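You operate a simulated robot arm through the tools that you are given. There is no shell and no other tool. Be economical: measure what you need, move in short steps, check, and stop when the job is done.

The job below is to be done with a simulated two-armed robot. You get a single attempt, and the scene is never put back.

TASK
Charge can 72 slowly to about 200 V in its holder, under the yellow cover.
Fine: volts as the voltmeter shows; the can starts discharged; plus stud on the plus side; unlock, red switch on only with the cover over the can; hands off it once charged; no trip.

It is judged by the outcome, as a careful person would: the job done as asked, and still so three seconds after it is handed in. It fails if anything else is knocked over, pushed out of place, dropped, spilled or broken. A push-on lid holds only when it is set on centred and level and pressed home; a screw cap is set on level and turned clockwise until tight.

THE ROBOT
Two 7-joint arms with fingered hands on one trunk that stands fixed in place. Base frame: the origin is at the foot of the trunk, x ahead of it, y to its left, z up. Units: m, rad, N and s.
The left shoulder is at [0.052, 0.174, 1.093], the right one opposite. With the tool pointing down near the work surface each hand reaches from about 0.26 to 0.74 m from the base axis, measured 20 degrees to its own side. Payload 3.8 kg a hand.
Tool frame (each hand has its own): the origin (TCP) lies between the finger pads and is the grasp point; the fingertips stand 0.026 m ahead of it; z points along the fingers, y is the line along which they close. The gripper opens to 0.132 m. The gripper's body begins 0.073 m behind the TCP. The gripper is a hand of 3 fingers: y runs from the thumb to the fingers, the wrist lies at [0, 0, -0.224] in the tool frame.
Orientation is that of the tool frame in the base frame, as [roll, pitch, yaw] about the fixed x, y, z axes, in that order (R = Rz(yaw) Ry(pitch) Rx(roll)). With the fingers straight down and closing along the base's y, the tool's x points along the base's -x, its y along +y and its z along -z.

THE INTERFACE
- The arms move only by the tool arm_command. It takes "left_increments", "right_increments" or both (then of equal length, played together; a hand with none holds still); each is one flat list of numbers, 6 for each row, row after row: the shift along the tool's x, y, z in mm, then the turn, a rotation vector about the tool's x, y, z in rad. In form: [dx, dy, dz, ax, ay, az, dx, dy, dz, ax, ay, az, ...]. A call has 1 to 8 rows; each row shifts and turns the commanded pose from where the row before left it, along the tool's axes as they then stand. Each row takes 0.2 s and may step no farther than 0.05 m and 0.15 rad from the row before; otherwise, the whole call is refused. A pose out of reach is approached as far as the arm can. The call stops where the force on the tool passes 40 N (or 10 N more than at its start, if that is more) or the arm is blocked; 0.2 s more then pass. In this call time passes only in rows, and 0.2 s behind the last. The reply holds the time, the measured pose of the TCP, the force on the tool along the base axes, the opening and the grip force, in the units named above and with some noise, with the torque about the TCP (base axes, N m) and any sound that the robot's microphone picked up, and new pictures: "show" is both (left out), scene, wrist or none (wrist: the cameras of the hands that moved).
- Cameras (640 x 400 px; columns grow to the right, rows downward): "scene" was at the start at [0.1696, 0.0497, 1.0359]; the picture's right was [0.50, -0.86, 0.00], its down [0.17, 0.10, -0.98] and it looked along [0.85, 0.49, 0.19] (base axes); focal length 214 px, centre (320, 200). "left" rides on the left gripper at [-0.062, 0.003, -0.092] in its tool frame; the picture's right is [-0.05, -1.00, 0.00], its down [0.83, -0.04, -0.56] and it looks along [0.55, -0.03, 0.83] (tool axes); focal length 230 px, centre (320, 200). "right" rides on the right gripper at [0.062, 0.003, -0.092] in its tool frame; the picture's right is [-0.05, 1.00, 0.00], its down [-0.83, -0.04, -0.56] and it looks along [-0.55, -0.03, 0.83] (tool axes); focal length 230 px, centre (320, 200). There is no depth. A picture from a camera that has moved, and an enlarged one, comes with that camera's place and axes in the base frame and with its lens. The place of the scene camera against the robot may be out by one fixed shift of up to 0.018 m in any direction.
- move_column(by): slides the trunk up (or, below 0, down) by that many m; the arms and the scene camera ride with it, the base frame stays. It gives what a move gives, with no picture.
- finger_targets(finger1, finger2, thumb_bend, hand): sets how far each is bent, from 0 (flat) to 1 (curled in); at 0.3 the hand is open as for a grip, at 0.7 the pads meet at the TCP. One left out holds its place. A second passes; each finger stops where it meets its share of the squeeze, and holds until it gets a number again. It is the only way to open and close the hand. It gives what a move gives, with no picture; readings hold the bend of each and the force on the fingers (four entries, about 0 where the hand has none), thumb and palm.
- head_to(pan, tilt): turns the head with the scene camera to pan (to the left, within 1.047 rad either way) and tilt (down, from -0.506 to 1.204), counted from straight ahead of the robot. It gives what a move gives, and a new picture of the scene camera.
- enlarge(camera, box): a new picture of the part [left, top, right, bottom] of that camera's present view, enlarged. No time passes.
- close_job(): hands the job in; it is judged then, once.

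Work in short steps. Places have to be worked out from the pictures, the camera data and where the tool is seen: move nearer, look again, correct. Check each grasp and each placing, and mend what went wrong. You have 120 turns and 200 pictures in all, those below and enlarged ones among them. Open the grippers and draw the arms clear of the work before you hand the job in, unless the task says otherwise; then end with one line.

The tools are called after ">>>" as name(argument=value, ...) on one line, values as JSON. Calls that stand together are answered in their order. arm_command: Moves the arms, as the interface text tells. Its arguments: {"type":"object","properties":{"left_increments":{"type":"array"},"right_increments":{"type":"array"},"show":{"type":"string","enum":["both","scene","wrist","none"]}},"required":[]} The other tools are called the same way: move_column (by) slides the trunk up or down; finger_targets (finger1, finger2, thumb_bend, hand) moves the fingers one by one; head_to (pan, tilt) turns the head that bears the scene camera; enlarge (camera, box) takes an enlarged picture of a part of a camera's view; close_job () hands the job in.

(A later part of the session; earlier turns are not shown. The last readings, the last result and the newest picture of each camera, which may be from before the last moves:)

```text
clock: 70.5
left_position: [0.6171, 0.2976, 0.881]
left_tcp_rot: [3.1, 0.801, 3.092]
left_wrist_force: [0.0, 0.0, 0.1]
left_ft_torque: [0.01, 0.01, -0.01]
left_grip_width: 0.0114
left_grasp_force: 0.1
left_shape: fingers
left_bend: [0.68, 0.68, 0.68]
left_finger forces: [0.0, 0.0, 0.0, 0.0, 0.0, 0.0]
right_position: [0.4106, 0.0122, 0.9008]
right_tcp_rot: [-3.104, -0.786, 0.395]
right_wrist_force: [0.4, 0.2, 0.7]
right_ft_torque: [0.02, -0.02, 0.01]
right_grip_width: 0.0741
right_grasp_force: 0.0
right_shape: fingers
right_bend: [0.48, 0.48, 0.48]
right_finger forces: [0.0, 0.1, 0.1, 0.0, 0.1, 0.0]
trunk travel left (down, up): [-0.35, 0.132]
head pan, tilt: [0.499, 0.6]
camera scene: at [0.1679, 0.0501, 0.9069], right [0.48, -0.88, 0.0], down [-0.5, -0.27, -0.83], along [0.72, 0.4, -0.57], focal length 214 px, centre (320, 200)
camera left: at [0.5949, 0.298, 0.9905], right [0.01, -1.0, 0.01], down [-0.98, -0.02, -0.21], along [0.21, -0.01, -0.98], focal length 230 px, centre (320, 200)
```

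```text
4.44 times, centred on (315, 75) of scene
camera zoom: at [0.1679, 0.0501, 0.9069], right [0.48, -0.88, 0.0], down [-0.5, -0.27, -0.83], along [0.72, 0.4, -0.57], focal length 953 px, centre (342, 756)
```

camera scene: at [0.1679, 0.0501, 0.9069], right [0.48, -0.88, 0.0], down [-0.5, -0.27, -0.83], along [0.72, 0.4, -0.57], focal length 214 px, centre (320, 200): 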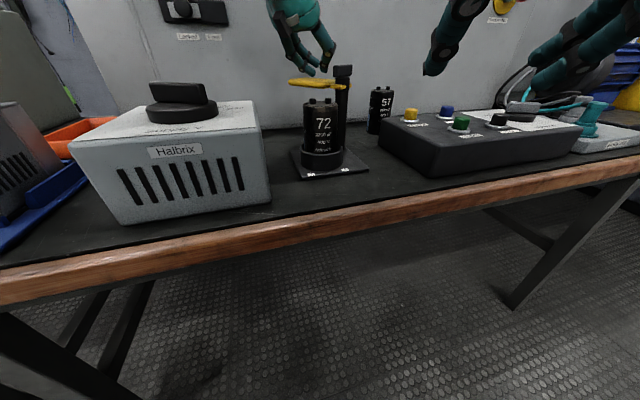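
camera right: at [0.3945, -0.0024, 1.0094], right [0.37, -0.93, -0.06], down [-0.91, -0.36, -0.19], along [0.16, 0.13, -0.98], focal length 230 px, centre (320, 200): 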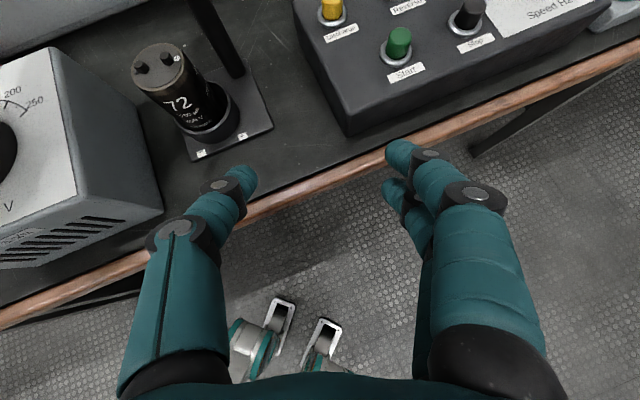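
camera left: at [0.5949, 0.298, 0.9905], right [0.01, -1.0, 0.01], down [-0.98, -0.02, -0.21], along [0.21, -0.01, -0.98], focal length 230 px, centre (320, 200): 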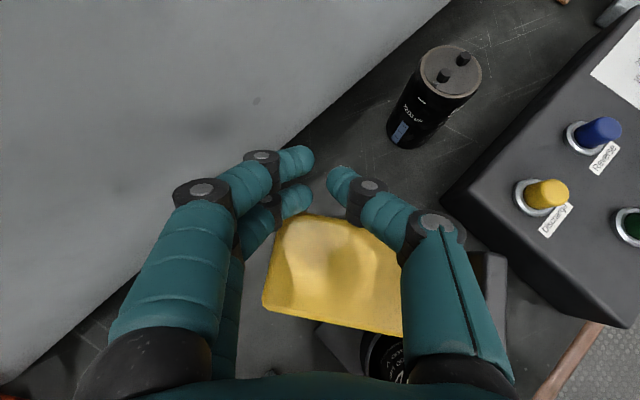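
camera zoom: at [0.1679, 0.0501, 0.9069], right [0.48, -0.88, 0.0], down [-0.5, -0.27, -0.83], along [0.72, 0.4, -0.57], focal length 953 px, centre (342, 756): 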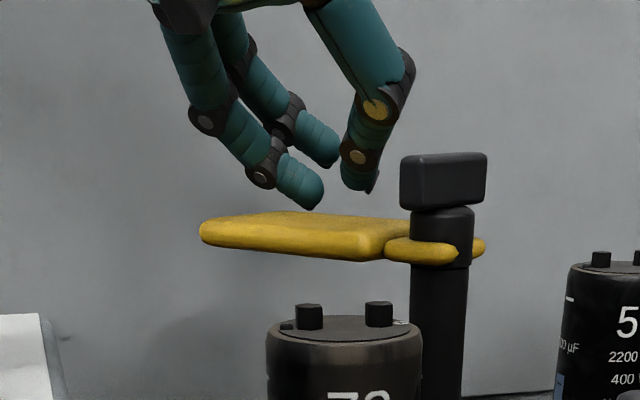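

Lowest tip at about 0.863; lower 12 mm more, then pull back toward −x a first step.

>>> arm_command(left_increments=[8.7, 0, 8.3, 0, 0, 0, 10.4, 0, -10.8, 0, 0, 0, 13.8, 0, -14.4, 0, 0, 0], show="wrist")

>>> enlarge(camera="scene", box=[260, 30, 370, 120])

```text
clock: 71.3
left_position: [0.5813, 0.2976, 0.8684]
left_tcp_rot: [3.102, 0.8, 3.09]
left_wrist_force: [0.3, -0.2, -0.8]
left_ft_torque: [0.02, 0.02, -0.04]
left_grip_width: 0.0113
left_grasp_force: 0.0
left_shape: fingers
left_bend: [0.68, 0.67, 0.68]
left_finger forces: [0.0, 0.4, 0.0, 0.0, 0.0, 0.0]
right_position: [0.4105, 0.012, 0.9014]
right_tcp_rot: [-3.106, -0.784, 0.397]
right_wrist_force: [0.5, 0.1, 0.1]
right_ft_torque: [-0.03, 0.02, 0.0]
right_grip_width: 0.0741
right_grasp_force: 0.1
right_shape: fingers
right_bend: [0.48, 0.48, 0.48]
right_finger forces: [0.1, 0.0, 0.1, 0.0, 0.1, 0.1]
trunk travel left (down, up): [-0.35, 0.132]
head pan, tilt: [0.499, 0.6]
camera left: at [0.5595, 0.299, 0.9786], right [0.01, -1.0, 0.01], down [-0.98, -0.02, -0.21], along [0.21, -0.01, -0.98], focal length 230 px, centre (320, 200)
```

left: 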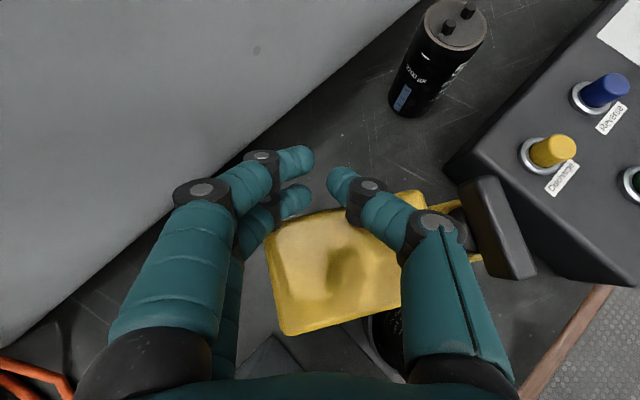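

```text
4.44 times, centred on (315, 75) of scene
camera zoom: at [0.1677, 0.0501, 0.9069], right [0.48, -0.88, 0.0], down [-0.5, -0.27, -0.83], along [0.72, 0.4, -0.56], focal length 953 px, centre (342, 756)
```

zoom: 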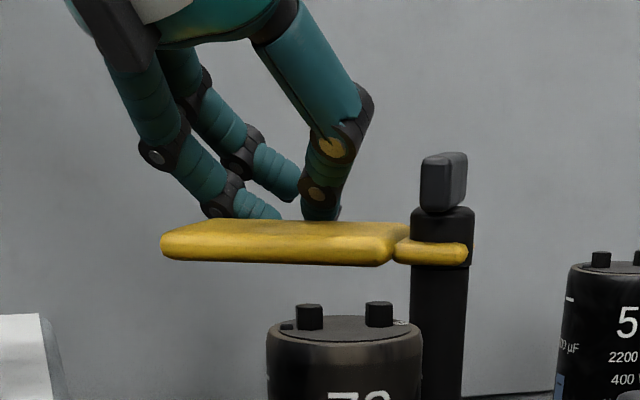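

The cover swings with little force. Continue along the arc about the post.

>>> arm_command(left_increments=[12.2, 2.5, -12.5, 0, 0, 0, 12.2, 2.5, -12.5, 0, 0, 0, 11.5, -3, -11.8, 0, 0, 0, 11.5, -3, -11.8, 0, 0, 0, 10, -8, -10.3, 0, 0, 0], show="wrist")

>>> enlarge(camera="scene", box=[260, 30, 370, 120])

```text
clock: 72.5
left_position: [0.5004, 0.2922, 0.8669]
left_tcp_rot: [3.101, 0.802, 3.092]
left_wrist_force: [-0.3, -0.7, -0.3]
left_ft_torque: [0.03, 0.02, 0.01]
left_grip_width: 0.011
left_grasp_force: 0.0
left_shape: fingers
left_bend: [0.68, 0.68, 0.68]
left_finger forces: [0.0, 0.0, 0.1, 0.0, 0.0, 0.0]
right_position: [0.4107, 0.0117, 0.9003]
right_tcp_rot: [-3.107, -0.782, 0.395]
right_wrist_force: [-0.9, 0.5, 0.3]
right_ft_torque: [0.01, -0.02, -0.02]
right_grip_width: 0.0742
right_grasp_force: 0.1
right_shape: fingers
right_bend: [0.48, 0.48, 0.48]
right_finger forces: [0.0, 0.0, 0.1, 0.0, 0.0, 0.1]
trunk travel left (down, up): [-0.35, 0.132]
head pan, tilt: [0.499, 0.6]
camera left: at [0.4782, 0.2923, 0.977], right [0.01, -1.0, 0.01], down [-0.98, -0.02, -0.21], along [0.21, -0.01, -0.98], focal length 230 px, centre (320, 200)
```

left: 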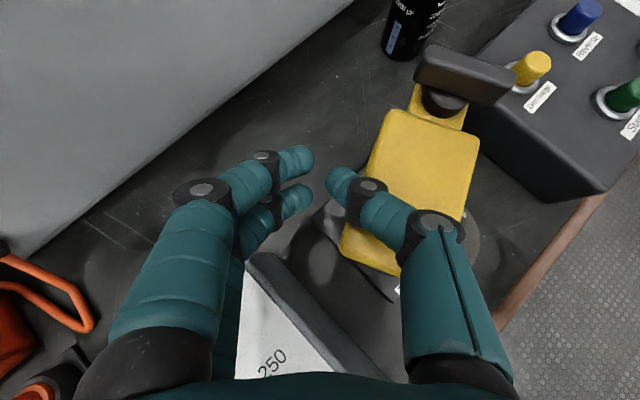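

```text
4.44 times, centred on (315, 75) of scene
camera zoom: at [0.1678, 0.05, 0.9069], right [0.48, -0.88, 0.0], down [-0.5, -0.27, -0.83], along [0.72, 0.4, -0.56], focal length 953 px, centre (342, 756)
```

zoom: 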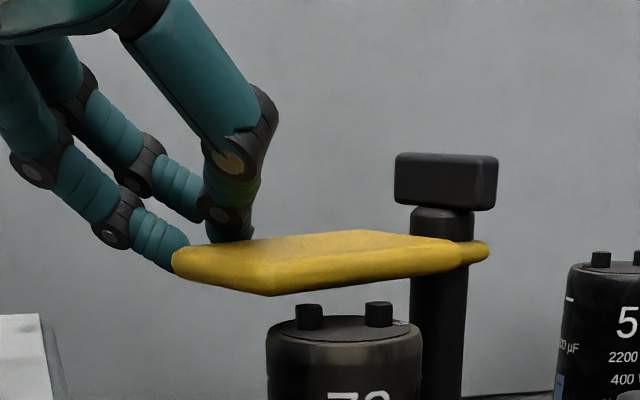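

Cover at about azimuth 156°, needs ~180°. Push about 35 mm more toward −y.

>>> arm_command(left_increments=[3.5, -12, -3.6, 0, 0, 0, 2, -12, -2, 0, 0, 0, 1, -10, -1, 0, 0, 0], show="wrist")

>>> enlarge(camera="scene", box=[260, 30, 370, 120])

```text
clock: 73.3
left_position: [0.4917, 0.2596, 0.8661]
left_tcp_rot: [3.1, 0.805, 3.094]
left_wrist_force: [1.7, 5.4, 2.9]
left_ft_torque: [0.05, -0.04, 0.05]
left_grip_width: 0.0058
left_grasp_force: 3.9
left_shape: fingers
left_bend: [0.68, 0.68, 0.72]
left_finger forces: [0.1, 0.0, 0.0, 0.0, 6.8, 0.0]
right_position: [0.411, 0.0119, 0.9019]
right_tcp_rot: [-3.108, -0.785, 0.398]
right_wrist_force: [-0.6, -0.4, 0.7]
right_ft_torque: [0.02, 0.01, 0.0]
right_grip_width: 0.0742
right_grasp_force: 0.0
right_shape: fingers
right_bend: [0.48, 0.48, 0.48]
right_finger forces: [0.1, 0.0, 0.0, 0.0, 0.0, 0.1]
trunk travel left (down, up): [-0.35, 0.132]
head pan, tilt: [0.499, 0.6]
camera left: at [0.4687, 0.2597, 0.9762], right [0.02, -1.0, 0.01], down [-0.98, -0.02, -0.21], along [0.21, 0.0, -0.98], focal length 230 px, centre (320, 200)
```

left: 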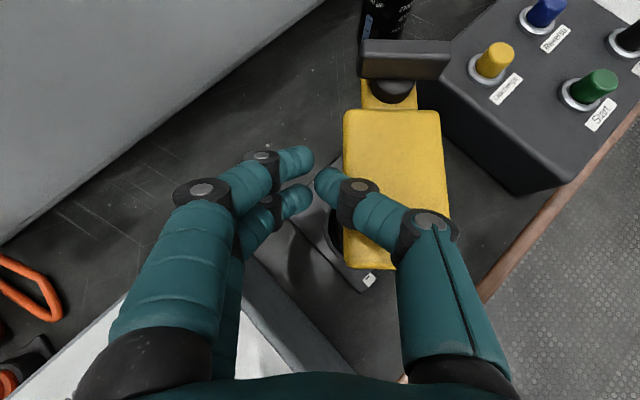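

```text
4.44 times, centred on (315, 75) of scene
camera zoom: at [0.1678, 0.0504, 0.9069], right [0.48, -0.88, 0.0], down [-0.5, -0.27, -0.83], along [0.72, 0.4, -0.56], focal length 953 px, centre (342, 756)
```

zoom: 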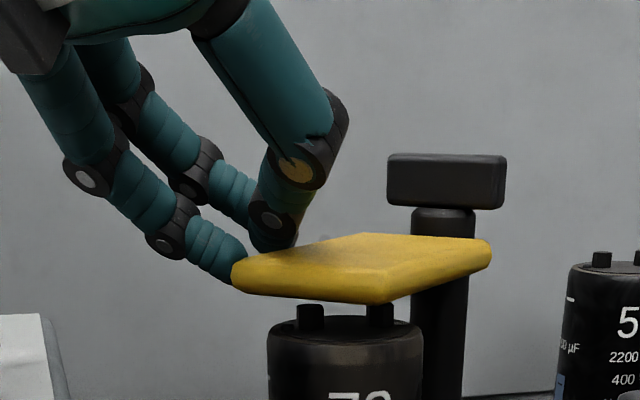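

The cover sits over the can against a stop (thumb 7 N). Back the left hand off to the left and up, then view.

>>> arm_command(left_increments=[0, 20, 0, 0, 0, 0, -15, 10, -14, 0, 0, 0, -22, 10, -21, 0, 0, 0, -22, 10, -21, 0, 0, 0, 0, 0, -40, 0, 0, 0], show="both")

```text
clock: 74.5
left_position: [0.4637, 0.3046, 0.9775]
left_tcp_rot: [3.102, 0.8, 3.089]
left_wrist_force: [0.2, 0.3, -0.1]
left_ft_torque: [-0.01, 0.01, 0.01]
left_grip_width: 0.0112
left_grasp_force: 0.2
left_shape: fingers
left_bend: [0.68, 0.68, 0.68]
left_finger forces: [0.1, 0.1, 0.0, 0.1, 0.0, 0.0]
right_position: [0.4118, 0.0123, 0.9018]
right_tcp_rot: [-3.108, -0.785, 0.395]
right_wrist_force: [-0.5, -0.8, -0.3]
right_ft_torque: [-0.01, 0.0, 0.02]
right_grip_width: 0.0742
right_grasp_force: 0.1
right_shape: fingers
right_bend: [0.48, 0.48, 0.48]
right_finger forces: [0.0, 0.0, 0.0, 0.1, 0.2, 0.0]
trunk travel left (down, up): [-0.35, 0.132]
head pan, tilt: [0.499, 0.6]
camera scene: at [0.1677, 0.0502, 0.9069], right [0.48, -0.88, 0.0], down [-0.5, -0.27, -0.83], along [0.72, 0.4, -0.56], focal length 214 px, centre (320, 200)
camera left: at [0.4405, 0.3059, 1.0866], right [0.01, -1.0, 0.01], down [-0.98, -0.01, -0.21], along [0.21, -0.01, -0.98], focal length 230 px, centre (320, 200)
```

scene: 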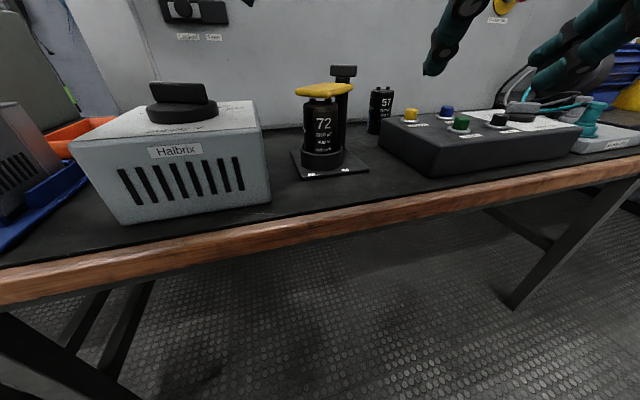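
left: 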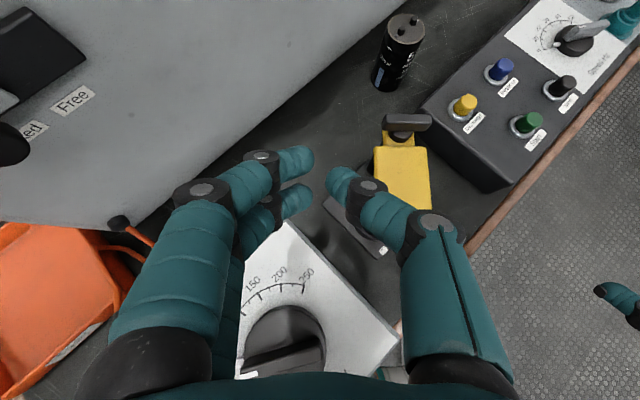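

Cover done. Now look at the lock and red switch.

>>> head_to(pan=0.75, tilt=0.0)

>>> enlarge(camera="scene", box=[190, 60, 410, 240])

```text
clock: 75.5
left_position: [0.4643, 0.3066, 0.976]
left_tcp_rot: [3.101, 0.801, 3.09]
left_wrist_force: [0.5, 0.7, 0.5]
left_ft_torque: [-0.03, 0.0, -0.01]
left_grip_width: 0.011
left_grasp_force: 0.0
left_shape: fingers
left_bend: [0.68, 0.68, 0.68]
left_finger forces: [0.0, 0.0, 0.0, 0.0, 0.0, 0.1]
right_position: [0.4115, 0.0113, 0.902]
right_tcp_rot: [-3.106, -0.783, 0.397]
right_wrist_force: [0.5, 0.4, -0.4]
right_ft_torque: [0.0, 0.0, 0.02]
right_grip_width: 0.0739
right_grasp_force: 0.1
right_shape: fingers
right_bend: [0.48, 0.48, 0.48]
right_finger forces: [0.0, 0.0, 0.1, 0.0, 0.1, 0.1]
trunk travel left (down, up): [-0.35, 0.132]
head pan, tilt: [0.75, 0.0]
camera scene: at [0.1561, 0.0691, 0.962], right [0.68, -0.73, 0.0], down [0.0, 0.0, -1.0], along [0.73, 0.68, 0.0], focal length 214 px, centre (320, 200)
```

scene: 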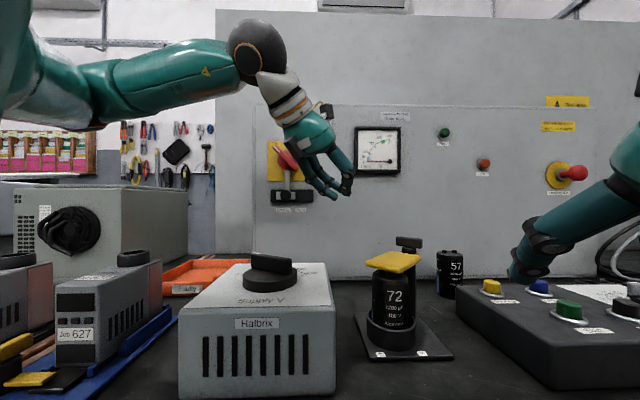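

```text
2.22 times, centred on (300, 150) of scene
camera zoom: at [0.1561, 0.0691, 0.962], right [0.68, -0.73, 0.0], down [0.0, 0.0, -1.0], along [0.73, 0.68, 0.0], focal length 477 px, centre (364, 311)
```

zoom: 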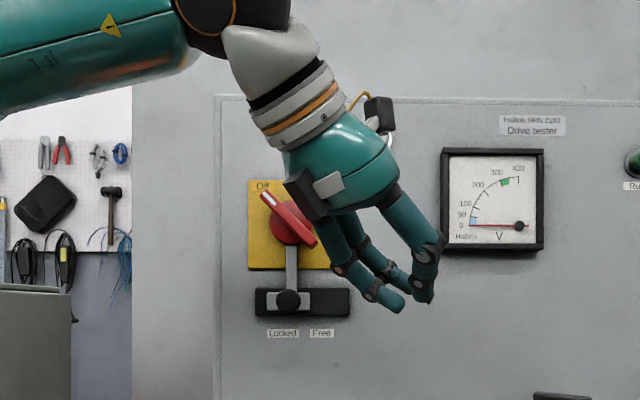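

Voltmeter reads 0. Lock knob ≈(0.494,0.507,0.975), switch centre ≈(0.49,0.50,1.073). Turn the left hand toward the panel and stage in front of the lock, left of the knob.

>>> arm_command(left_increments=[7.9, 27.5, -8.2, -0.072, -0.08, -0.07, 5.5, 28.5, -6.6, -0.077, -0.08, -0.064, 3.3, 29.2, -4.7, -0.082, -0.08, -0.057, 1.4, 29.6, -2.4, -0.086, -0.08, -0.051, 0, 29.7, 0, -0.09, -0.08, -0.044, -1.2, 29.6, 3, -0.093, -0.05, -0.036], show="both")

```text
clock: 76.9
left_position: [0.4616, 0.4499, 0.9913]
left_tcp_rot: [3.085, 1.218, -2.661]
left_wrist_force: [-0.8, -0.5, 0.0]
left_ft_torque: [0.03, 0.0, 0.04]
left_grip_width: 0.011
left_grasp_force: 0.0
left_shape: fingers
left_bend: [0.68, 0.68, 0.68]
left_finger forces: [0.0, 0.0, 0.1, 0.0, 0.1, 0.1]
left hand out of reach, approached as far as the arm can: row 1, 2, 3, 4, 5
right_position: [0.4114, 0.0122, 0.9004]
right_tcp_rot: [-3.11, -0.783, 0.397]
right_wrist_force: [0.0, -0.2, 0.4]
right_ft_torque: [0.03, -0.01, 0.0]
right_grip_width: 0.0742
right_grasp_force: 0.0
right_shape: fingers
right_bend: [0.48, 0.48, 0.48]
right_finger forces: [0.1, 0.1, 0.0, 0.0, 0.0, 0.0]
trunk travel left (down, up): [-0.35, 0.132]
head pan, tilt: [0.75, 0.0]
camera scene: at [0.1559, 0.0694, 0.9621], right [0.68, -0.73, 0.0], down [0.0, 0.0, -1.0], along [0.73, 0.68, 0.0], focal length 214 px, centre (320, 200)
camera left: at [0.405, 0.4173, 1.082], right [0.52, -0.85, 0.03], down [-0.68, -0.44, -0.59], along [0.52, 0.29, -0.81], focal length 230 px, centre (320, 200)
```

scene: 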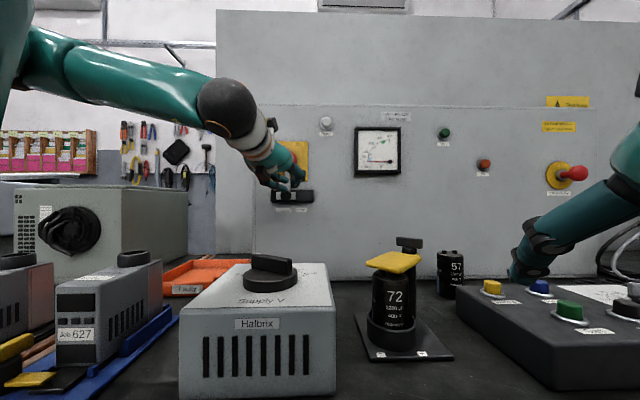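
left: 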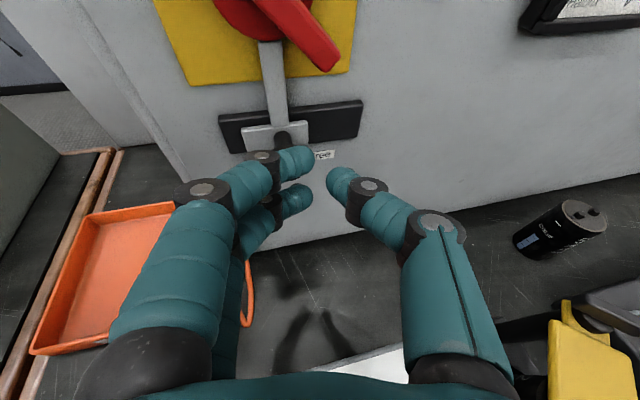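

Good view of the lock knob at about (0.506,0.498,0.977). Shift left 40 mm, then forward half way.

>>> arm_command(left_increments=[9.8, 38, -9.2, 0, 0, 0, -8.5, 7.8, 23, 0, 0, 0], show="wrist")

>>> enlarge(camera="scene", box=[240, 120, 350, 220])

```text
clock: 77.5
left_position: [0.4607, 0.5014, 0.9842]
left_tcp_rot: [3.085, 1.216, -2.667]
left_wrist_force: [0.0, 0.7, 1.1]
left_ft_torque: [0.02, -0.06, -0.01]
left_grip_width: 0.0098
left_grasp_force: 0.7
left_shape: fingers
left_bend: [0.68, 0.68, 0.69]
left_finger forces: [0.1, 0.0, 0.1, 0.1, 1.0, 0.1]
left hand out of reach, approached as far as the arm can: row 1
right_position: [0.4125, 0.0125, 0.9004]
right_tcp_rot: [-3.107, -0.784, 0.396]
right_wrist_force: [-0.3, -1.3, -0.1]
right_ft_torque: [0.0, 0.01, 0.02]
right_grip_width: 0.0743
right_grasp_force: 0.0
right_shape: fingers
right_bend: [0.48, 0.48, 0.48]
right_finger forces: [0.1, 0.0, 0.0, 0.0, 0.1, 0.0]
trunk travel left (down, up): [-0.35, 0.132]
head pan, tilt: [0.75, 0.0]
camera left: at [0.4052, 0.4709, 1.0751], right [0.52, -0.85, 0.03], down [-0.68, -0.43, -0.59], along [0.51, 0.28, -0.81], focal length 230 px, centre (320, 200)
```

left: 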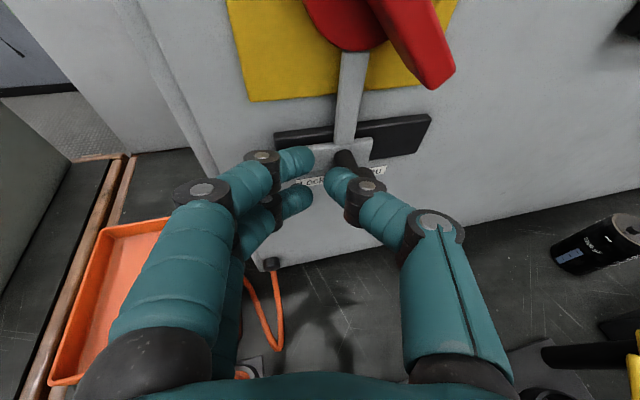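

```text
4.00 times, centred on (295, 170) of scene
camera zoom: at [0.1564, 0.0692, 0.962], right [0.68, -0.73, 0.0], down [0.0, 0.0, -1.0], along [0.73, 0.68, 0.0], focal length 858 px, centre (420, 320)
```

zoom: 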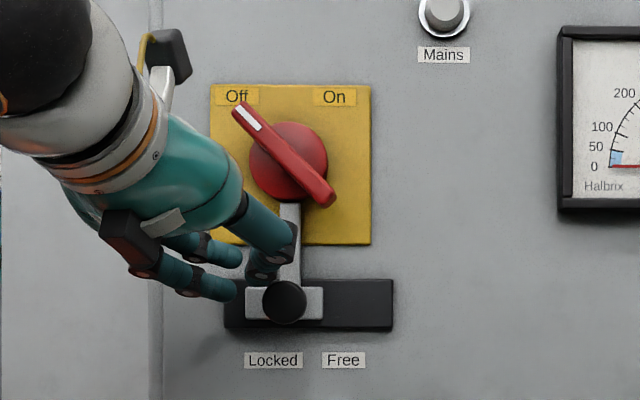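

The thumb is right against the knob's left side. Push right along the slot.

>>> arm_command(left_increments=[-3, -15, 8, 0, 0, 0, -2.4, -20, 6.5, 0, 0, 0, -1.5, -14, 4, 0, 0, 0], show="wrist")

>>> enlarge(camera="scene", box=[240, 120, 350, 220])

```text
clock: 78.3
left_position: [0.5013, 0.471, 0.9856]
left_tcp_rot: [3.089, 1.221, -2.66]
left_wrist_force: [-6.0, 7.5, 12.5]
left_ft_torque: [0.23, -0.11, 0.17]
left_grip_width: 0.0029
left_grasp_force: 7.9
left_shape: fingers
left_bend: [0.68, 0.67, 0.75]
left_finger forces: [0.0, 2.4, 0.0, 0.1, 14.1, 0.0]
right_position: [0.4099, 0.0117, 0.9026]
right_tcp_rot: [-3.11, -0.786, 0.398]
right_wrist_force: [-0.8, 0.2, 0.3]
right_ft_torque: [0.03, 0.0, 0.03]
right_grip_width: 0.074
right_grasp_force: 0.1
right_shape: fingers
right_bend: [0.48, 0.48, 0.48]
right_finger forces: [0.0, 0.0, 0.0, 0.0, 0.0, 0.1]
trunk travel left (down, up): [-0.35, 0.132]
head pan, tilt: [0.75, 0.0]
camera left: at [0.4445, 0.4394, 1.0762], right [0.52, -0.85, 0.03], down [-0.68, -0.44, -0.59], along [0.52, 0.29, -0.81], focal length 230 px, centre (320, 200)
```

left: 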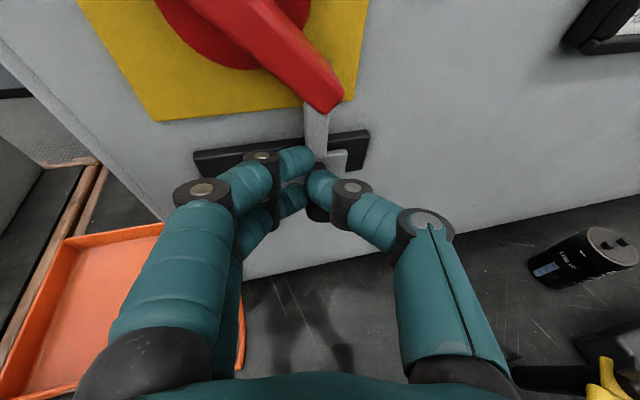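

```text
4.00 times, centred on (295, 170) of scene
camera zoom: at [0.1547, 0.0692, 0.9625], right [0.68, -0.73, 0.0], down [0.0, 0.0, -1.0], along [0.73, 0.68, 0.0], focal length 858 px, centre (420, 320)
```

zoom: 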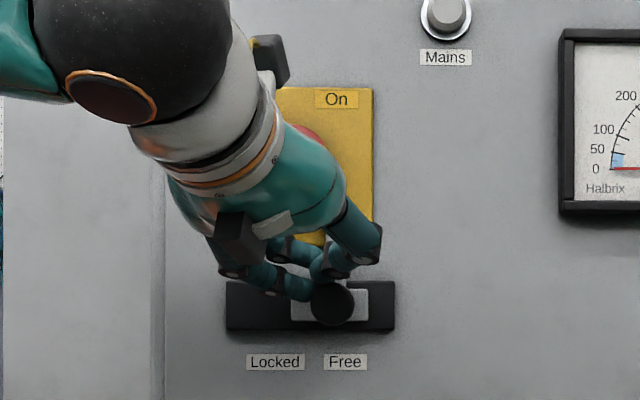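

The knob slid about 33 mm and the force rose to 14 N, likely the stop. Push 5 mm more to confirm.

>>> arm_command(left_increments=[-0.5, -5, 1.5, 0, 0, 0], show="none")

>>> enlarge(camera="scene", box=[240, 120, 350, 220])

```text
clock: 78.7
left_position: [0.5034, 0.4674, 0.986]
left_tcp_rot: [3.087, 1.224, -2.661]
left_wrist_force: [-13.5, 12.6, 20.9]
left_ft_torque: [0.38, -0.04, 0.4]
left_grip_width: 0.0016
left_grasp_force: 14.6
left_shape: fingers
left_bend: [0.68, 0.67, 0.76]
left_finger forces: [0.1, 8.2, 0.0, 0.0, 20.3, 0.0]
right_position: [0.4095, 0.0117, 0.9031]
right_tcp_rot: [-3.109, -0.788, 0.399]
right_wrist_force: [-0.5, -0.6, 0.4]
right_ft_torque: [-0.04, 0.01, 0.04]
right_grip_width: 0.074
right_grasp_force: 0.1
right_shape: fingers
right_bend: [0.48, 0.48, 0.48]
right_finger forces: [0.0, 0.1, 0.0, 0.0, 0.0, 0.0]
trunk travel left (down, up): [-0.35, 0.132]
head pan, tilt: [0.75, 0.0]
```

```text
4.00 times, centred on (295, 170) of scene
camera zoom: at [0.1537, 0.0693, 0.9627], right [0.68, -0.73, 0.0], down [0.0, 0.0, -1.0], along [0.73, 0.68, 0.0], focal length 858 px, centre (420, 320)
```

zoom: 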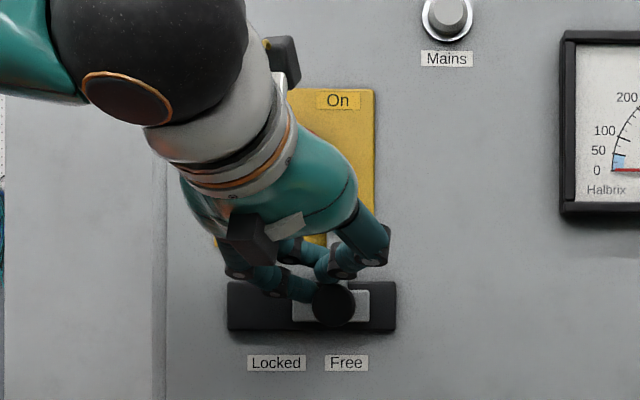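

Hard stop: lock is at Free. Withdraw the left hand back from the panel and look at the switch.

>>> arm_command(left_increments=[0, 8, 0, 0, 0, 0, 10, 5, -27, 0, 0, 0, 14, 5, -38, 0, 0, 0], show="wrist")

>>> enlarge(camera="scene", box=[240, 110, 400, 220])

```text
clock: 79.5
left_position: [0.4654, 0.4572, 0.9805]
left_tcp_rot: [3.079, 1.212, -2.677]
left_wrist_force: [0.2, 0.0, 0.3]
left_ft_torque: [0.02, 0.0, 0.0]
left_grip_width: 0.0106
left_grasp_force: 0.1
left_shape: fingers
left_bend: [0.68, 0.68, 0.68]
left_finger forces: [0.0, 0.0, 0.0, 0.0, 0.0, 0.1]
left hand out of reach, approached as far as the arm can: row 3
right_position: [0.4106, 0.0113, 0.9014]
right_tcp_rot: [-3.106, -0.784, 0.398]
right_wrist_force: [-0.5, 0.5, 0.1]
right_ft_torque: [-0.02, 0.0, 0.0]
right_grip_width: 0.074
right_grasp_force: 0.1
right_shape: fingers
right_bend: [0.48, 0.48, 0.48]
right_finger forces: [0.0, 0.0, 0.1, 0.1, 0.0, 0.1]
trunk travel left (down, up): [-0.35, 0.132]
head pan, tilt: [0.75, 0.0]
camera left: at [0.4085, 0.4256, 1.0723], right [0.52, -0.86, 0.03], down [-0.69, -0.43, -0.58], along [0.51, 0.28, -0.81], focal length 230 px, centre (320, 200)
```

left: 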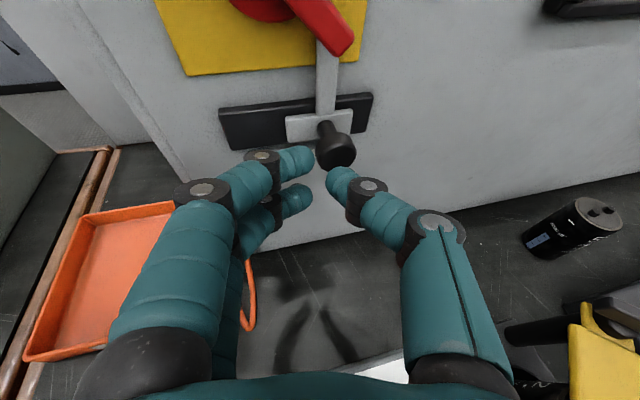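

```text
3.64 times, centred on (320, 165) of scene
camera zoom: at [0.1563, 0.069, 0.962], right [0.68, -0.73, 0.0], down [0.0, 0.0, -1.0], along [0.73, 0.68, 0.0], focal length 780 px, centre (320, 327)
```

zoom: 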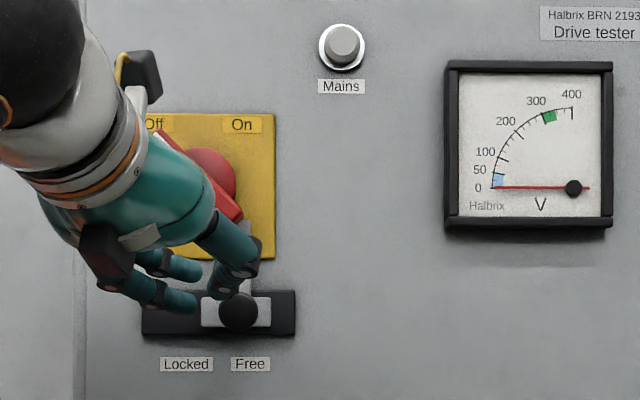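

Lock stays at Free. The switch centre ≈(0.485,0.49,1.066). Rise to the left of the switch handle's upper-left end, off the panel.

>>> arm_command(left_increments=[-20, 16.2, -22.5, 0, 0, 0, -20, 16.2, -22.5, 0, 0, 0, -20, 16.2, -22.5, 0, 0, 0, -20, 16.2, -22.5, 0, 0, 0], show="both")

```text
clock: 80.5
left_position: [0.4154, 0.487, 1.0748]
left_tcp_rot: [3.083, 1.215, -2.671]
left_wrist_force: [-0.5, -0.2, -0.2]
left_ft_torque: [-0.02, 0.0, 0.01]
left_grip_width: 0.0109
left_grasp_force: 0.1
left_shape: fingers
left_bend: [0.68, 0.68, 0.68]
left_finger forces: [0.1, 0.0, 0.0, 0.0, 0.0, 0.0]
left hand out of reach, approached as far as the arm can: row 1, 2, 3
right_position: [0.4117, 0.0126, 0.9015]
right_tcp_rot: [-3.105, -0.783, 0.398]
right_wrist_force: [0.8, 0.0, 0.3]
right_ft_torque: [-0.02, -0.02, -0.01]
right_grip_width: 0.0739
right_grasp_force: 0.1
right_shape: fingers
right_bend: [0.48, 0.48, 0.48]
right_finger forces: [0.0, 0.0, 0.1, 0.0, 0.0, 0.0]
trunk travel left (down, up): [-0.35, 0.132]
head pan, tilt: [0.75, 0.0]
camera scene: at [0.1563, 0.0693, 0.962], right [0.68, -0.73, 0.0], down [0.0, 0.0, -1.0], along [0.73, 0.68, 0.0], focal length 214 px, centre (320, 200)
camera left: at [0.36, 0.4553, 1.1658], right [0.52, -0.85, 0.03], down [-0.68, -0.43, -0.59], along [0.51, 0.28, -0.81], focal length 230 px, centre (320, 200)
```

scene: 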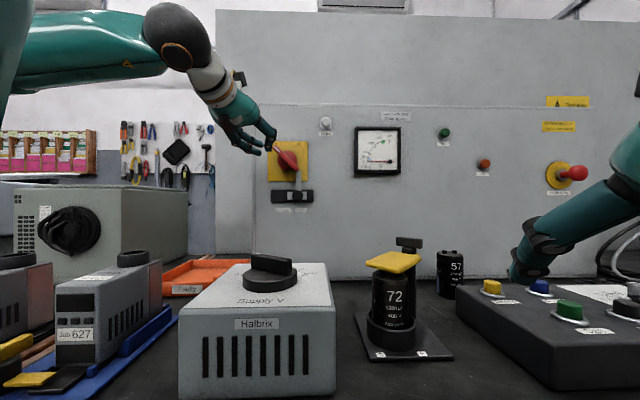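
left: 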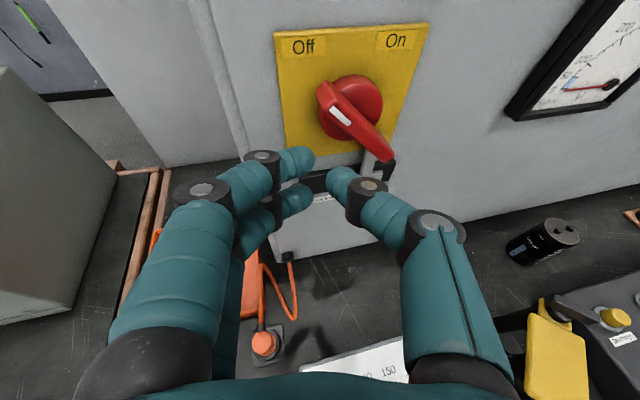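

Great view: handle tip ≈(0.465,0.510,1.098). Advance to the panel just left of the handle.

>>> arm_command(left_increments=[-8.5, 10.5, 16.8, 0, 0, 0, -8.4, 10.4, 16.8, 0, 0, 0], show="wrist")

>>> enlarge(camera="scene", box=[240, 110, 400, 220])

```text
clock: 81.1
left_position: [0.4348, 0.5254, 1.0794]
left_tcp_rot: [3.084, 1.214, -2.668]
left_wrist_force: [0.2, -0.1, 0.9]
left_ft_torque: [0.0, 0.03, -0.03]
left_grip_width: 0.0107
left_grasp_force: 0.1
left_shape: fingers
left_bend: [0.68, 0.68, 0.68]
left_finger forces: [0.1, 0.0, 0.1, 0.0, 0.1, 0.1]
right_position: [0.4115, 0.0118, 0.901]
right_tcp_rot: [-3.106, -0.784, 0.396]
right_wrist_force: [0.1, -1.2, 0.3]
right_ft_torque: [0.03, -0.01, 0.01]
right_grip_width: 0.0739
right_grasp_force: 0.1
right_shape: fingers
right_bend: [0.48, 0.48, 0.48]
right_finger forces: [0.1, 0.0, 0.0, 0.0, 0.0, 0.0]
trunk travel left (down, up): [-0.35, 0.132]
head pan, tilt: [0.75, 0.0]
camera left: at [0.3804, 0.4938, 1.1703], right [0.52, -0.85, 0.03], down [-0.68, -0.43, -0.59], along [0.51, 0.28, -0.81], focal length 230 px, centre (320, 200)
```

left: 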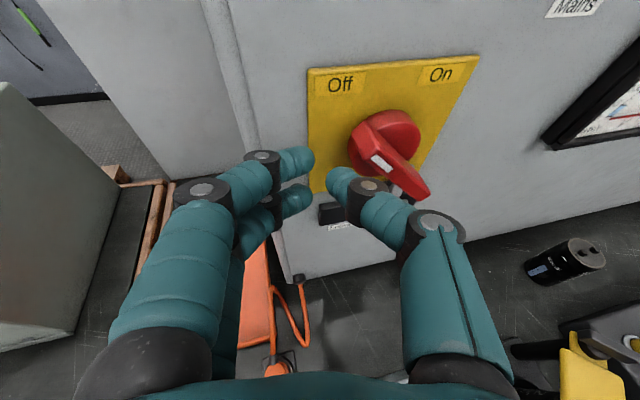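

```text
3.64 times, centred on (320, 165) of scene
camera zoom: at [0.1561, 0.0692, 0.9621], right [0.68, -0.73, 0.0], down [0.0, 0.0, -1.0], along [0.73, 0.68, 0.0], focal length 780 px, centre (320, 327)
```

zoom: 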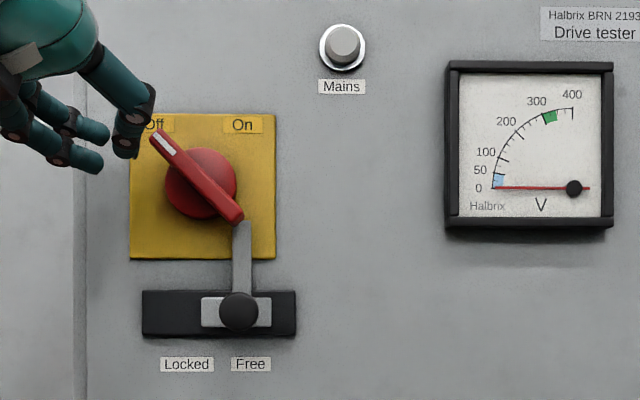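

Thumb tip is just left of the handle's upper end at the right depth. Sweep under it and up-right for the first half of the turn.

>>> arm_command(left_increments=[5, -8.2, 4.8, 0, 0, 0, -6.4, -6.6, 0, 0, 0, 0, -17.5, -6.1, -4.4, 0, 0, 0, -14.3, -10.1, -1.8, 0, 0, 0], show="wrist")

>>> enlarge(camera="scene", box=[240, 110, 400, 220])

```text
clock: 82.1
left_position: [0.4606, 0.5002, 1.1112]
left_tcp_rot: [3.084, 1.217, -2.666]
left_wrist_force: [-0.8, 0.0, 0.6]
left_ft_torque: [-0.02, -0.02, 0.0]
left_grip_width: 0.0107
left_grasp_force: 0.2
left_shape: fingers
left_bend: [0.68, 0.68, 0.68]
left_finger forces: [0.0, 0.0, 0.1, 0.0, 0.9, 0.0]
right_position: [0.4119, 0.0106, 0.9024]
right_tcp_rot: [-3.106, -0.784, 0.396]
right_wrist_force: [0.0, -0.7, -0.3]
right_ft_torque: [-0.04, -0.01, 0.0]
right_grip_width: 0.074
right_grasp_force: 0.1
right_shape: fingers
right_bend: [0.48, 0.48, 0.48]
right_finger forces: [0.0, 0.0, 0.1, 0.1, 0.1, 0.0]
trunk travel left (down, up): [-0.35, 0.132]
head pan, tilt: [0.75, 0.0]
camera left: at [0.4054, 0.4689, 1.2022], right [0.52, -0.85, 0.03], down [-0.68, -0.43, -0.59], along [0.52, 0.29, -0.81], focal length 230 px, centre (320, 200)
```

left: 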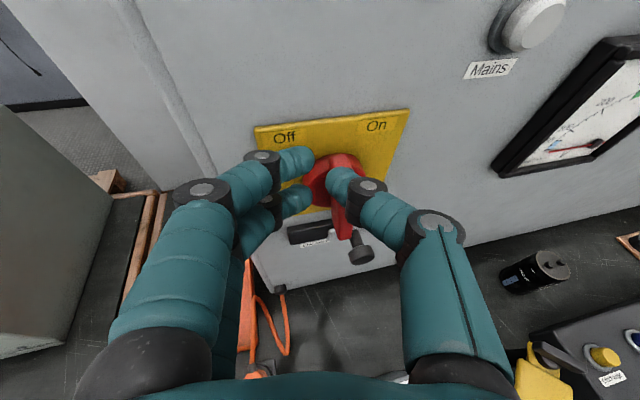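

```text
3.64 times, centred on (320, 165) of scene
camera zoom: at [0.1561, 0.0691, 0.9621], right [0.68, -0.73, 0.0], down [0.0, 0.0, -1.0], along [0.73, 0.68, 0.0], focal length 780 px, centre (320, 327)
```

zoom: 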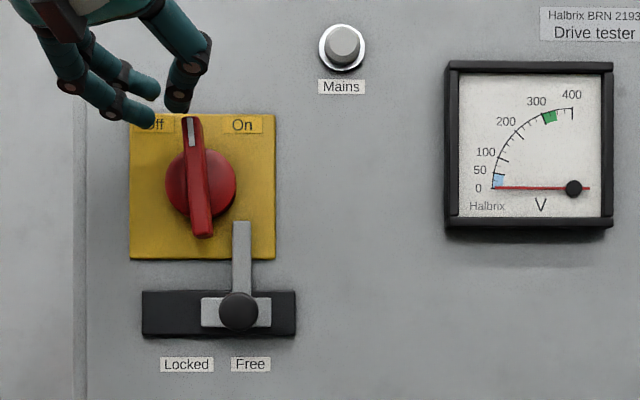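

Handle is nearly upright. The thumb is close to slipping over its top, so lower 14 mm, then push right.

>>> arm_command(left_increments=[13.1, 0, 4.9, 0, 0, 0, -1.3, -11.4, 3.5, 0, 0, 0, 1.5, -11.4, 4.6, 0, 0, 0, 4.3, -11.4, 5.6, 0, 0, 0], show="wrist")

>>> enlarge(camera="scene", box=[240, 110, 400, 220])

```text
clock: 83.1
left_position: [0.488, 0.476, 1.0975]
left_tcp_rot: [3.092, 1.244, -2.664]
left_wrist_force: [7.8, 1.0, 38.1]
left_ft_torque: [0.76, -0.5, -0.13]
left_grip_width: 0.0077
left_grasp_force: 21.3
left_shape: fingers
left_bend: [0.7, 0.67, 0.68]
left_finger forces: [32.7, 7.3, 0.0, 0.1, 2.4, 0.0]
right_position: [0.4102, 0.0099, 0.9022]
right_tcp_rot: [-3.105, -0.785, 0.396]
right_wrist_force: [0.1, -0.2, 0.1]
right_ft_torque: [0.04, 0.04, 0.01]
right_grip_width: 0.0741
right_grasp_force: 0.1
right_shape: fingers
right_bend: [0.48, 0.48, 0.48]
right_finger forces: [0.0, 0.1, 0.0, 0.1, 0.0, 0.1]
trunk travel left (down, up): [-0.35, 0.132]
head pan, tilt: [0.75, 0.0]
camera left: at [0.4298, 0.4427, 1.1865], right [0.51, -0.86, 0.03], down [-0.67, -0.43, -0.61], along [0.54, 0.29, -0.79], focal length 230 px, centre (320, 200)
```

left: 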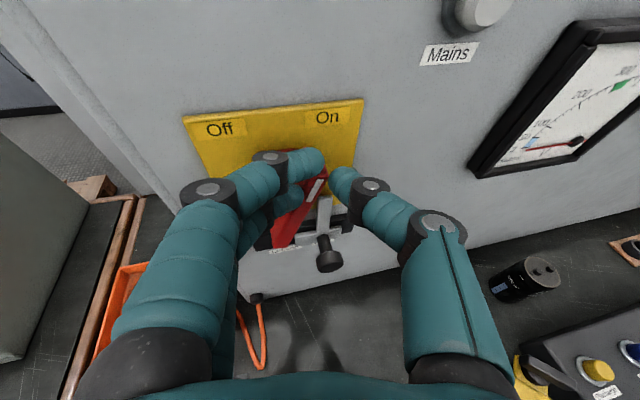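

```text
3.64 times, centred on (320, 165) of scene
camera zoom: at [0.1554, 0.0675, 0.9627], right [0.68, -0.73, 0.0], down [0.0, 0.0, -1.0], along [0.73, 0.68, 0.0], focal length 780 px, centre (320, 327)
```

zoom: 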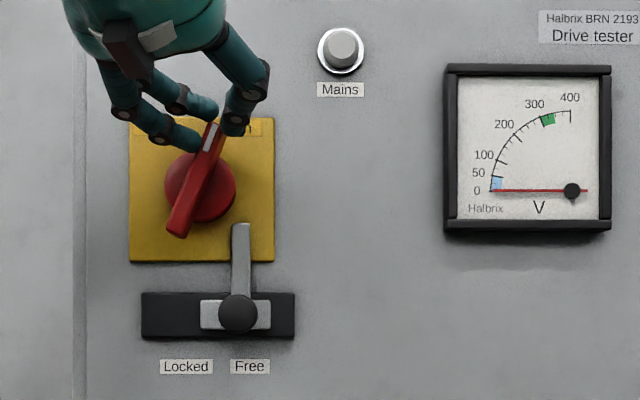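

The handle is past upright, now between thumb and fingers, with a downward load. Ease up a little and keep pushing right.

>>> arm_command(left_increments=[-7.5, -3, -1.5, 0, 0, 0, -1, -8, 2.4, 0, 0, 0, 0.5, -8, 2.8, 0, 0, 0], show="none")

>>> enlarge(camera="scene", box=[240, 110, 400, 220])

```text
clock: 83.9
left_position: [0.4991, 0.4652, 1.0929]
left_tcp_rot: [3.085, 1.215, -2.663]
left_wrist_force: [-14.3, 2.9, 12.7]
left_ft_torque: [0.48, 0.25, 0.49]
left_grip_width: 0.0107
left_grasp_force: 9.1
left_shape: fingers
left_bend: [0.68, 0.63, 0.68]
left_finger forces: [0.0, 17.3, 0.1, 0.0, 0.0, 0.1]
right_position: [0.4083, 0.012, 0.9018]
right_tcp_rot: [-3.107, -0.787, 0.398]
right_wrist_force: [-0.4, 0.0, -0.1]
right_ft_torque: [0.01, 0.01, 0.01]
right_grip_width: 0.0738
right_grasp_force: 0.0
right_shape: fingers
right_bend: [0.48, 0.48, 0.48]
right_finger forces: [0.0, 0.0, 0.0, 0.0, 0.0, 0.0]
trunk travel left (down, up): [-0.35, 0.132]
head pan, tilt: [0.75, 0.0]
```

```text
3.64 times, centred on (320, 165) of scene
camera zoom: at [0.1538, 0.0688, 0.9625], right [0.68, -0.73, 0.0], down [0.0, 0.0, -1.0], along [0.73, 0.68, 0.0], focal length 780 px, centre (320, 327)
```

zoom: 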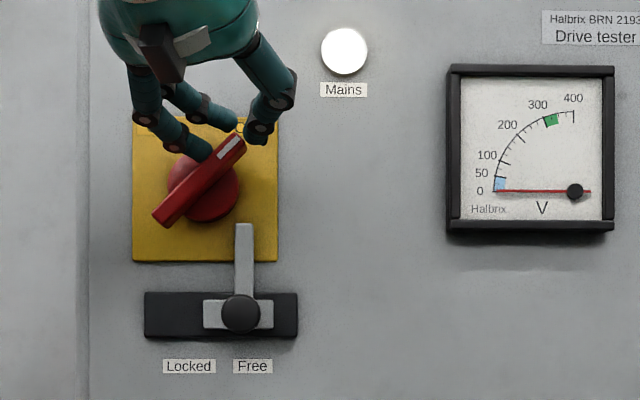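

Mains lamp is lit; the switch is On. Withdraw the hand straight back.

>>> arm_command(left_increments=[-1, 4, -10, 0, 0, 0, 0, 0, -30, 0, 0, 0, 0, 0, -40, 0, 0, 0, 0, 0, -35, 0, 0, 0], show="both")

```text
clock: 84.9
left_position: [0.4116, 0.4166, 1.1329]
left_tcp_rot: [3.084, 1.214, -2.661]
left_wrist_force: [-1.3, 0.2, 0.1]
left_ft_torque: [-0.02, 0.0, 0.03]
left_grip_width: 0.0109
left_grasp_force: 0.0
left_shape: fingers
left_bend: [0.68, 0.68, 0.68]
left_finger forces: [0.0, 0.0, 0.1, 0.0, 0.1, 0.0]
left hand out of reach, approached as far as the arm can: row 4
right_position: [0.4113, 0.0123, 0.9017]
right_tcp_rot: [-3.108, -0.785, 0.396]
right_wrist_force: [-0.1, 0.1, 0.5]
right_ft_torque: [0.02, 0.03, 0.01]
right_grip_width: 0.0739
right_grasp_force: 0.1
right_shape: fingers
right_bend: [0.48, 0.48, 0.48]
right_finger forces: [0.0, 0.1, 0.1, 0.1, 0.0, 0.0]
trunk travel left (down, up): [-0.35, 0.132]
head pan, tilt: [0.75, 0.0]
camera scene: at [0.1553, 0.0687, 0.9623], right [0.68, -0.73, 0.0], down [0.0, 0.0, -1.0], along [0.73, 0.68, 0.0], focal length 214 px, centre (320, 200)
camera left: at [0.3555, 0.3843, 1.2239], right [0.52, -0.85, 0.03], down [-0.68, -0.44, -0.59], along [0.51, 0.29, -0.81], focal length 230 px, centre (320, 200)
```

scene: 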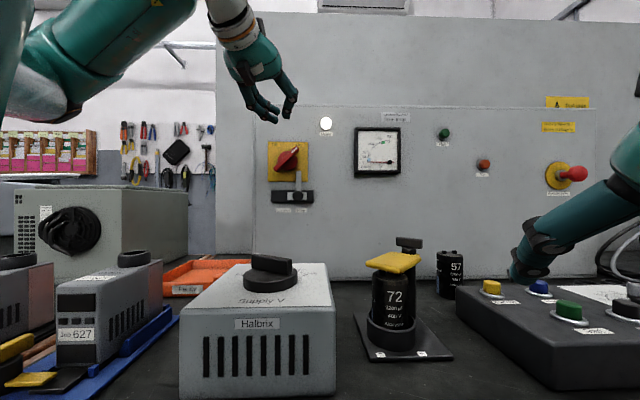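
left: 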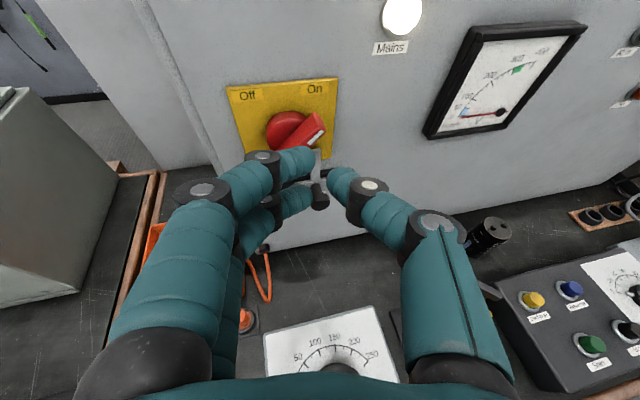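

Switch is On, no trip. Now bring the left hand back to a steep pose near the supply dial (knob centre ≈(0.351,0.323), bar z≈0.853–0.877).

>>> arm_command(left_increments=[16.6, -3, -10.3, 0.056, 0.125, 0.021, 17.8, -3, -8.2, 0.053, 0.125, 0.028, 18.7, -3, -5.9, 0.049, 0.125, 0.034, 19.2, -3, -3.5, 0.045, 0.125, 0.04, 19.6, -3, -1.2, 0.039, 0.125, 0.045, 19.6, -3, 1.4, 0.033, 0.125, 0.05, 19.3, -3, 3.8, 0.027, 0.125, 0.054, 18.6, -3, 6.1, 0.02, 0.125, 0.057], show="wrist")

```text
clock: 86.7
left_position: [0.3019, 0.3593, 1.0357]
left_tcp_rot: [-3.131, 0.211, -3.092]
left_wrist_force: [0.3, 0.5, 0.8]
left_ft_torque: [0.01, 0.01, 0.02]
left_grip_width: 0.011
left_grasp_force: 0.1
left_shape: fingers
left_bend: [0.68, 0.68, 0.68]
left_finger forces: [0.0, 0.0, 0.0, 0.0, 0.0, 0.2]
right_position: [0.4116, 0.0108, 0.9007]
right_tcp_rot: [-3.107, -0.784, 0.397]
right_wrist_force: [-0.2, -0.3, -0.4]
right_ft_torque: [-0.01, 0.01, 0.0]
right_grip_width: 0.0739
right_grasp_force: 0.1
right_shape: fingers
right_bend: [0.48, 0.48, 0.48]
right_finger forces: [0.0, 0.0, 0.0, 0.1, 0.0, 0.0]
trunk travel left (down, up): [-0.35, 0.132]
head pan, tilt: [0.75, 0.0]
camera left: at [0.3433, 0.3643, 1.1402], right [0.1, -0.99, 0.02], down [-0.93, -0.08, 0.37], along [-0.37, -0.06, -0.93], focal length 230 px, centre (320, 200)
```

left: 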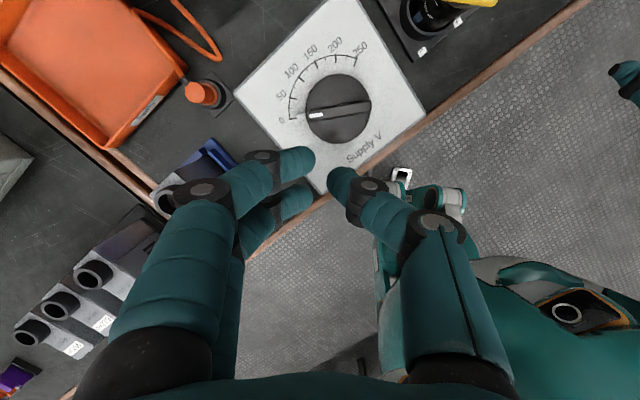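

Dial centre ≈(0.3445,0.335), bar pointing to 0 (azimuth 107°), half-length 32 mm. Descend with the fingertips on the robot side of the pointer end.

>>> arm_command(left_increments=[9.2, 2.2, 35.9, 0, 0, 0, 9.2, 2.2, 35.9, 0, 0, 0, 9.2, 2.2, 35.9, 0, 0, 0, 5, 2.2, 20, 0, 0, 0], show="both")

```text
clock: 87.7
left_position: [0.3121, 0.3627, 0.9101]
left_tcp_rot: [-3.132, 0.216, -3.092]
left_wrist_force: [-0.2, 0.5, 0.1]
left_ft_torque: [-0.03, 0.0, 0.02]
left_grip_width: 0.0105
left_grasp_force: 0.1
left_shape: fingers
left_bend: [0.68, 0.68, 0.68]
left_finger forces: [0.1, 0.0, 0.1, 0.0, 0.1, 0.1]
left hand out of reach, approached as far as the arm can: row 3, 4
right_position: [0.4124, 0.0114, 0.9006]
right_tcp_rot: [-3.107, -0.781, 0.397]
right_wrist_force: [0.4, 0.4, -0.3]
right_ft_torque: [0.01, 0.01, 0.03]
right_grip_width: 0.0741
right_grasp_force: 0.0
right_shape: fingers
right_bend: [0.48, 0.48, 0.48]
right_finger forces: [0.0, 0.0, 0.0, 0.1, 0.1, 0.0]
trunk travel left (down, up): [-0.35, 0.132]
head pan, tilt: [0.75, 0.0]
camera scene: at [0.1572, 0.0696, 0.9618], right [0.68, -0.73, 0.0], down [0.0, 0.0, -1.0], along [0.73, 0.68, 0.0], focal length 214 px, centre (320, 200)
camera left: at [0.3534, 0.3681, 1.0136], right [0.1, -0.99, 0.02], down [-0.93, -0.08, 0.36], along [-0.36, -0.06, -0.93], focal length 230 px, centre (320, 200)
```

scene: 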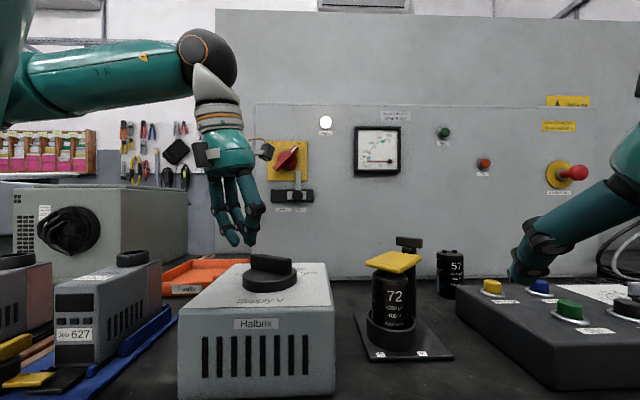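
left: 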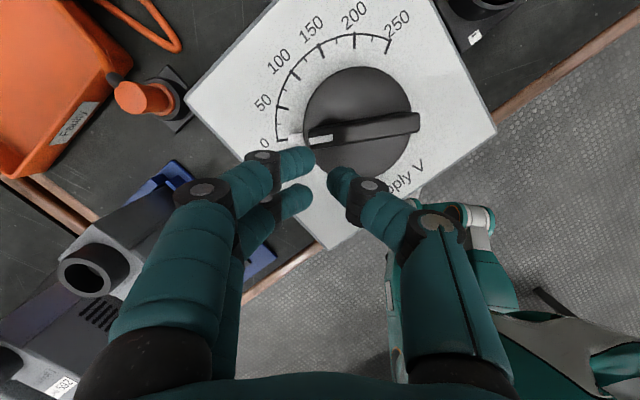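

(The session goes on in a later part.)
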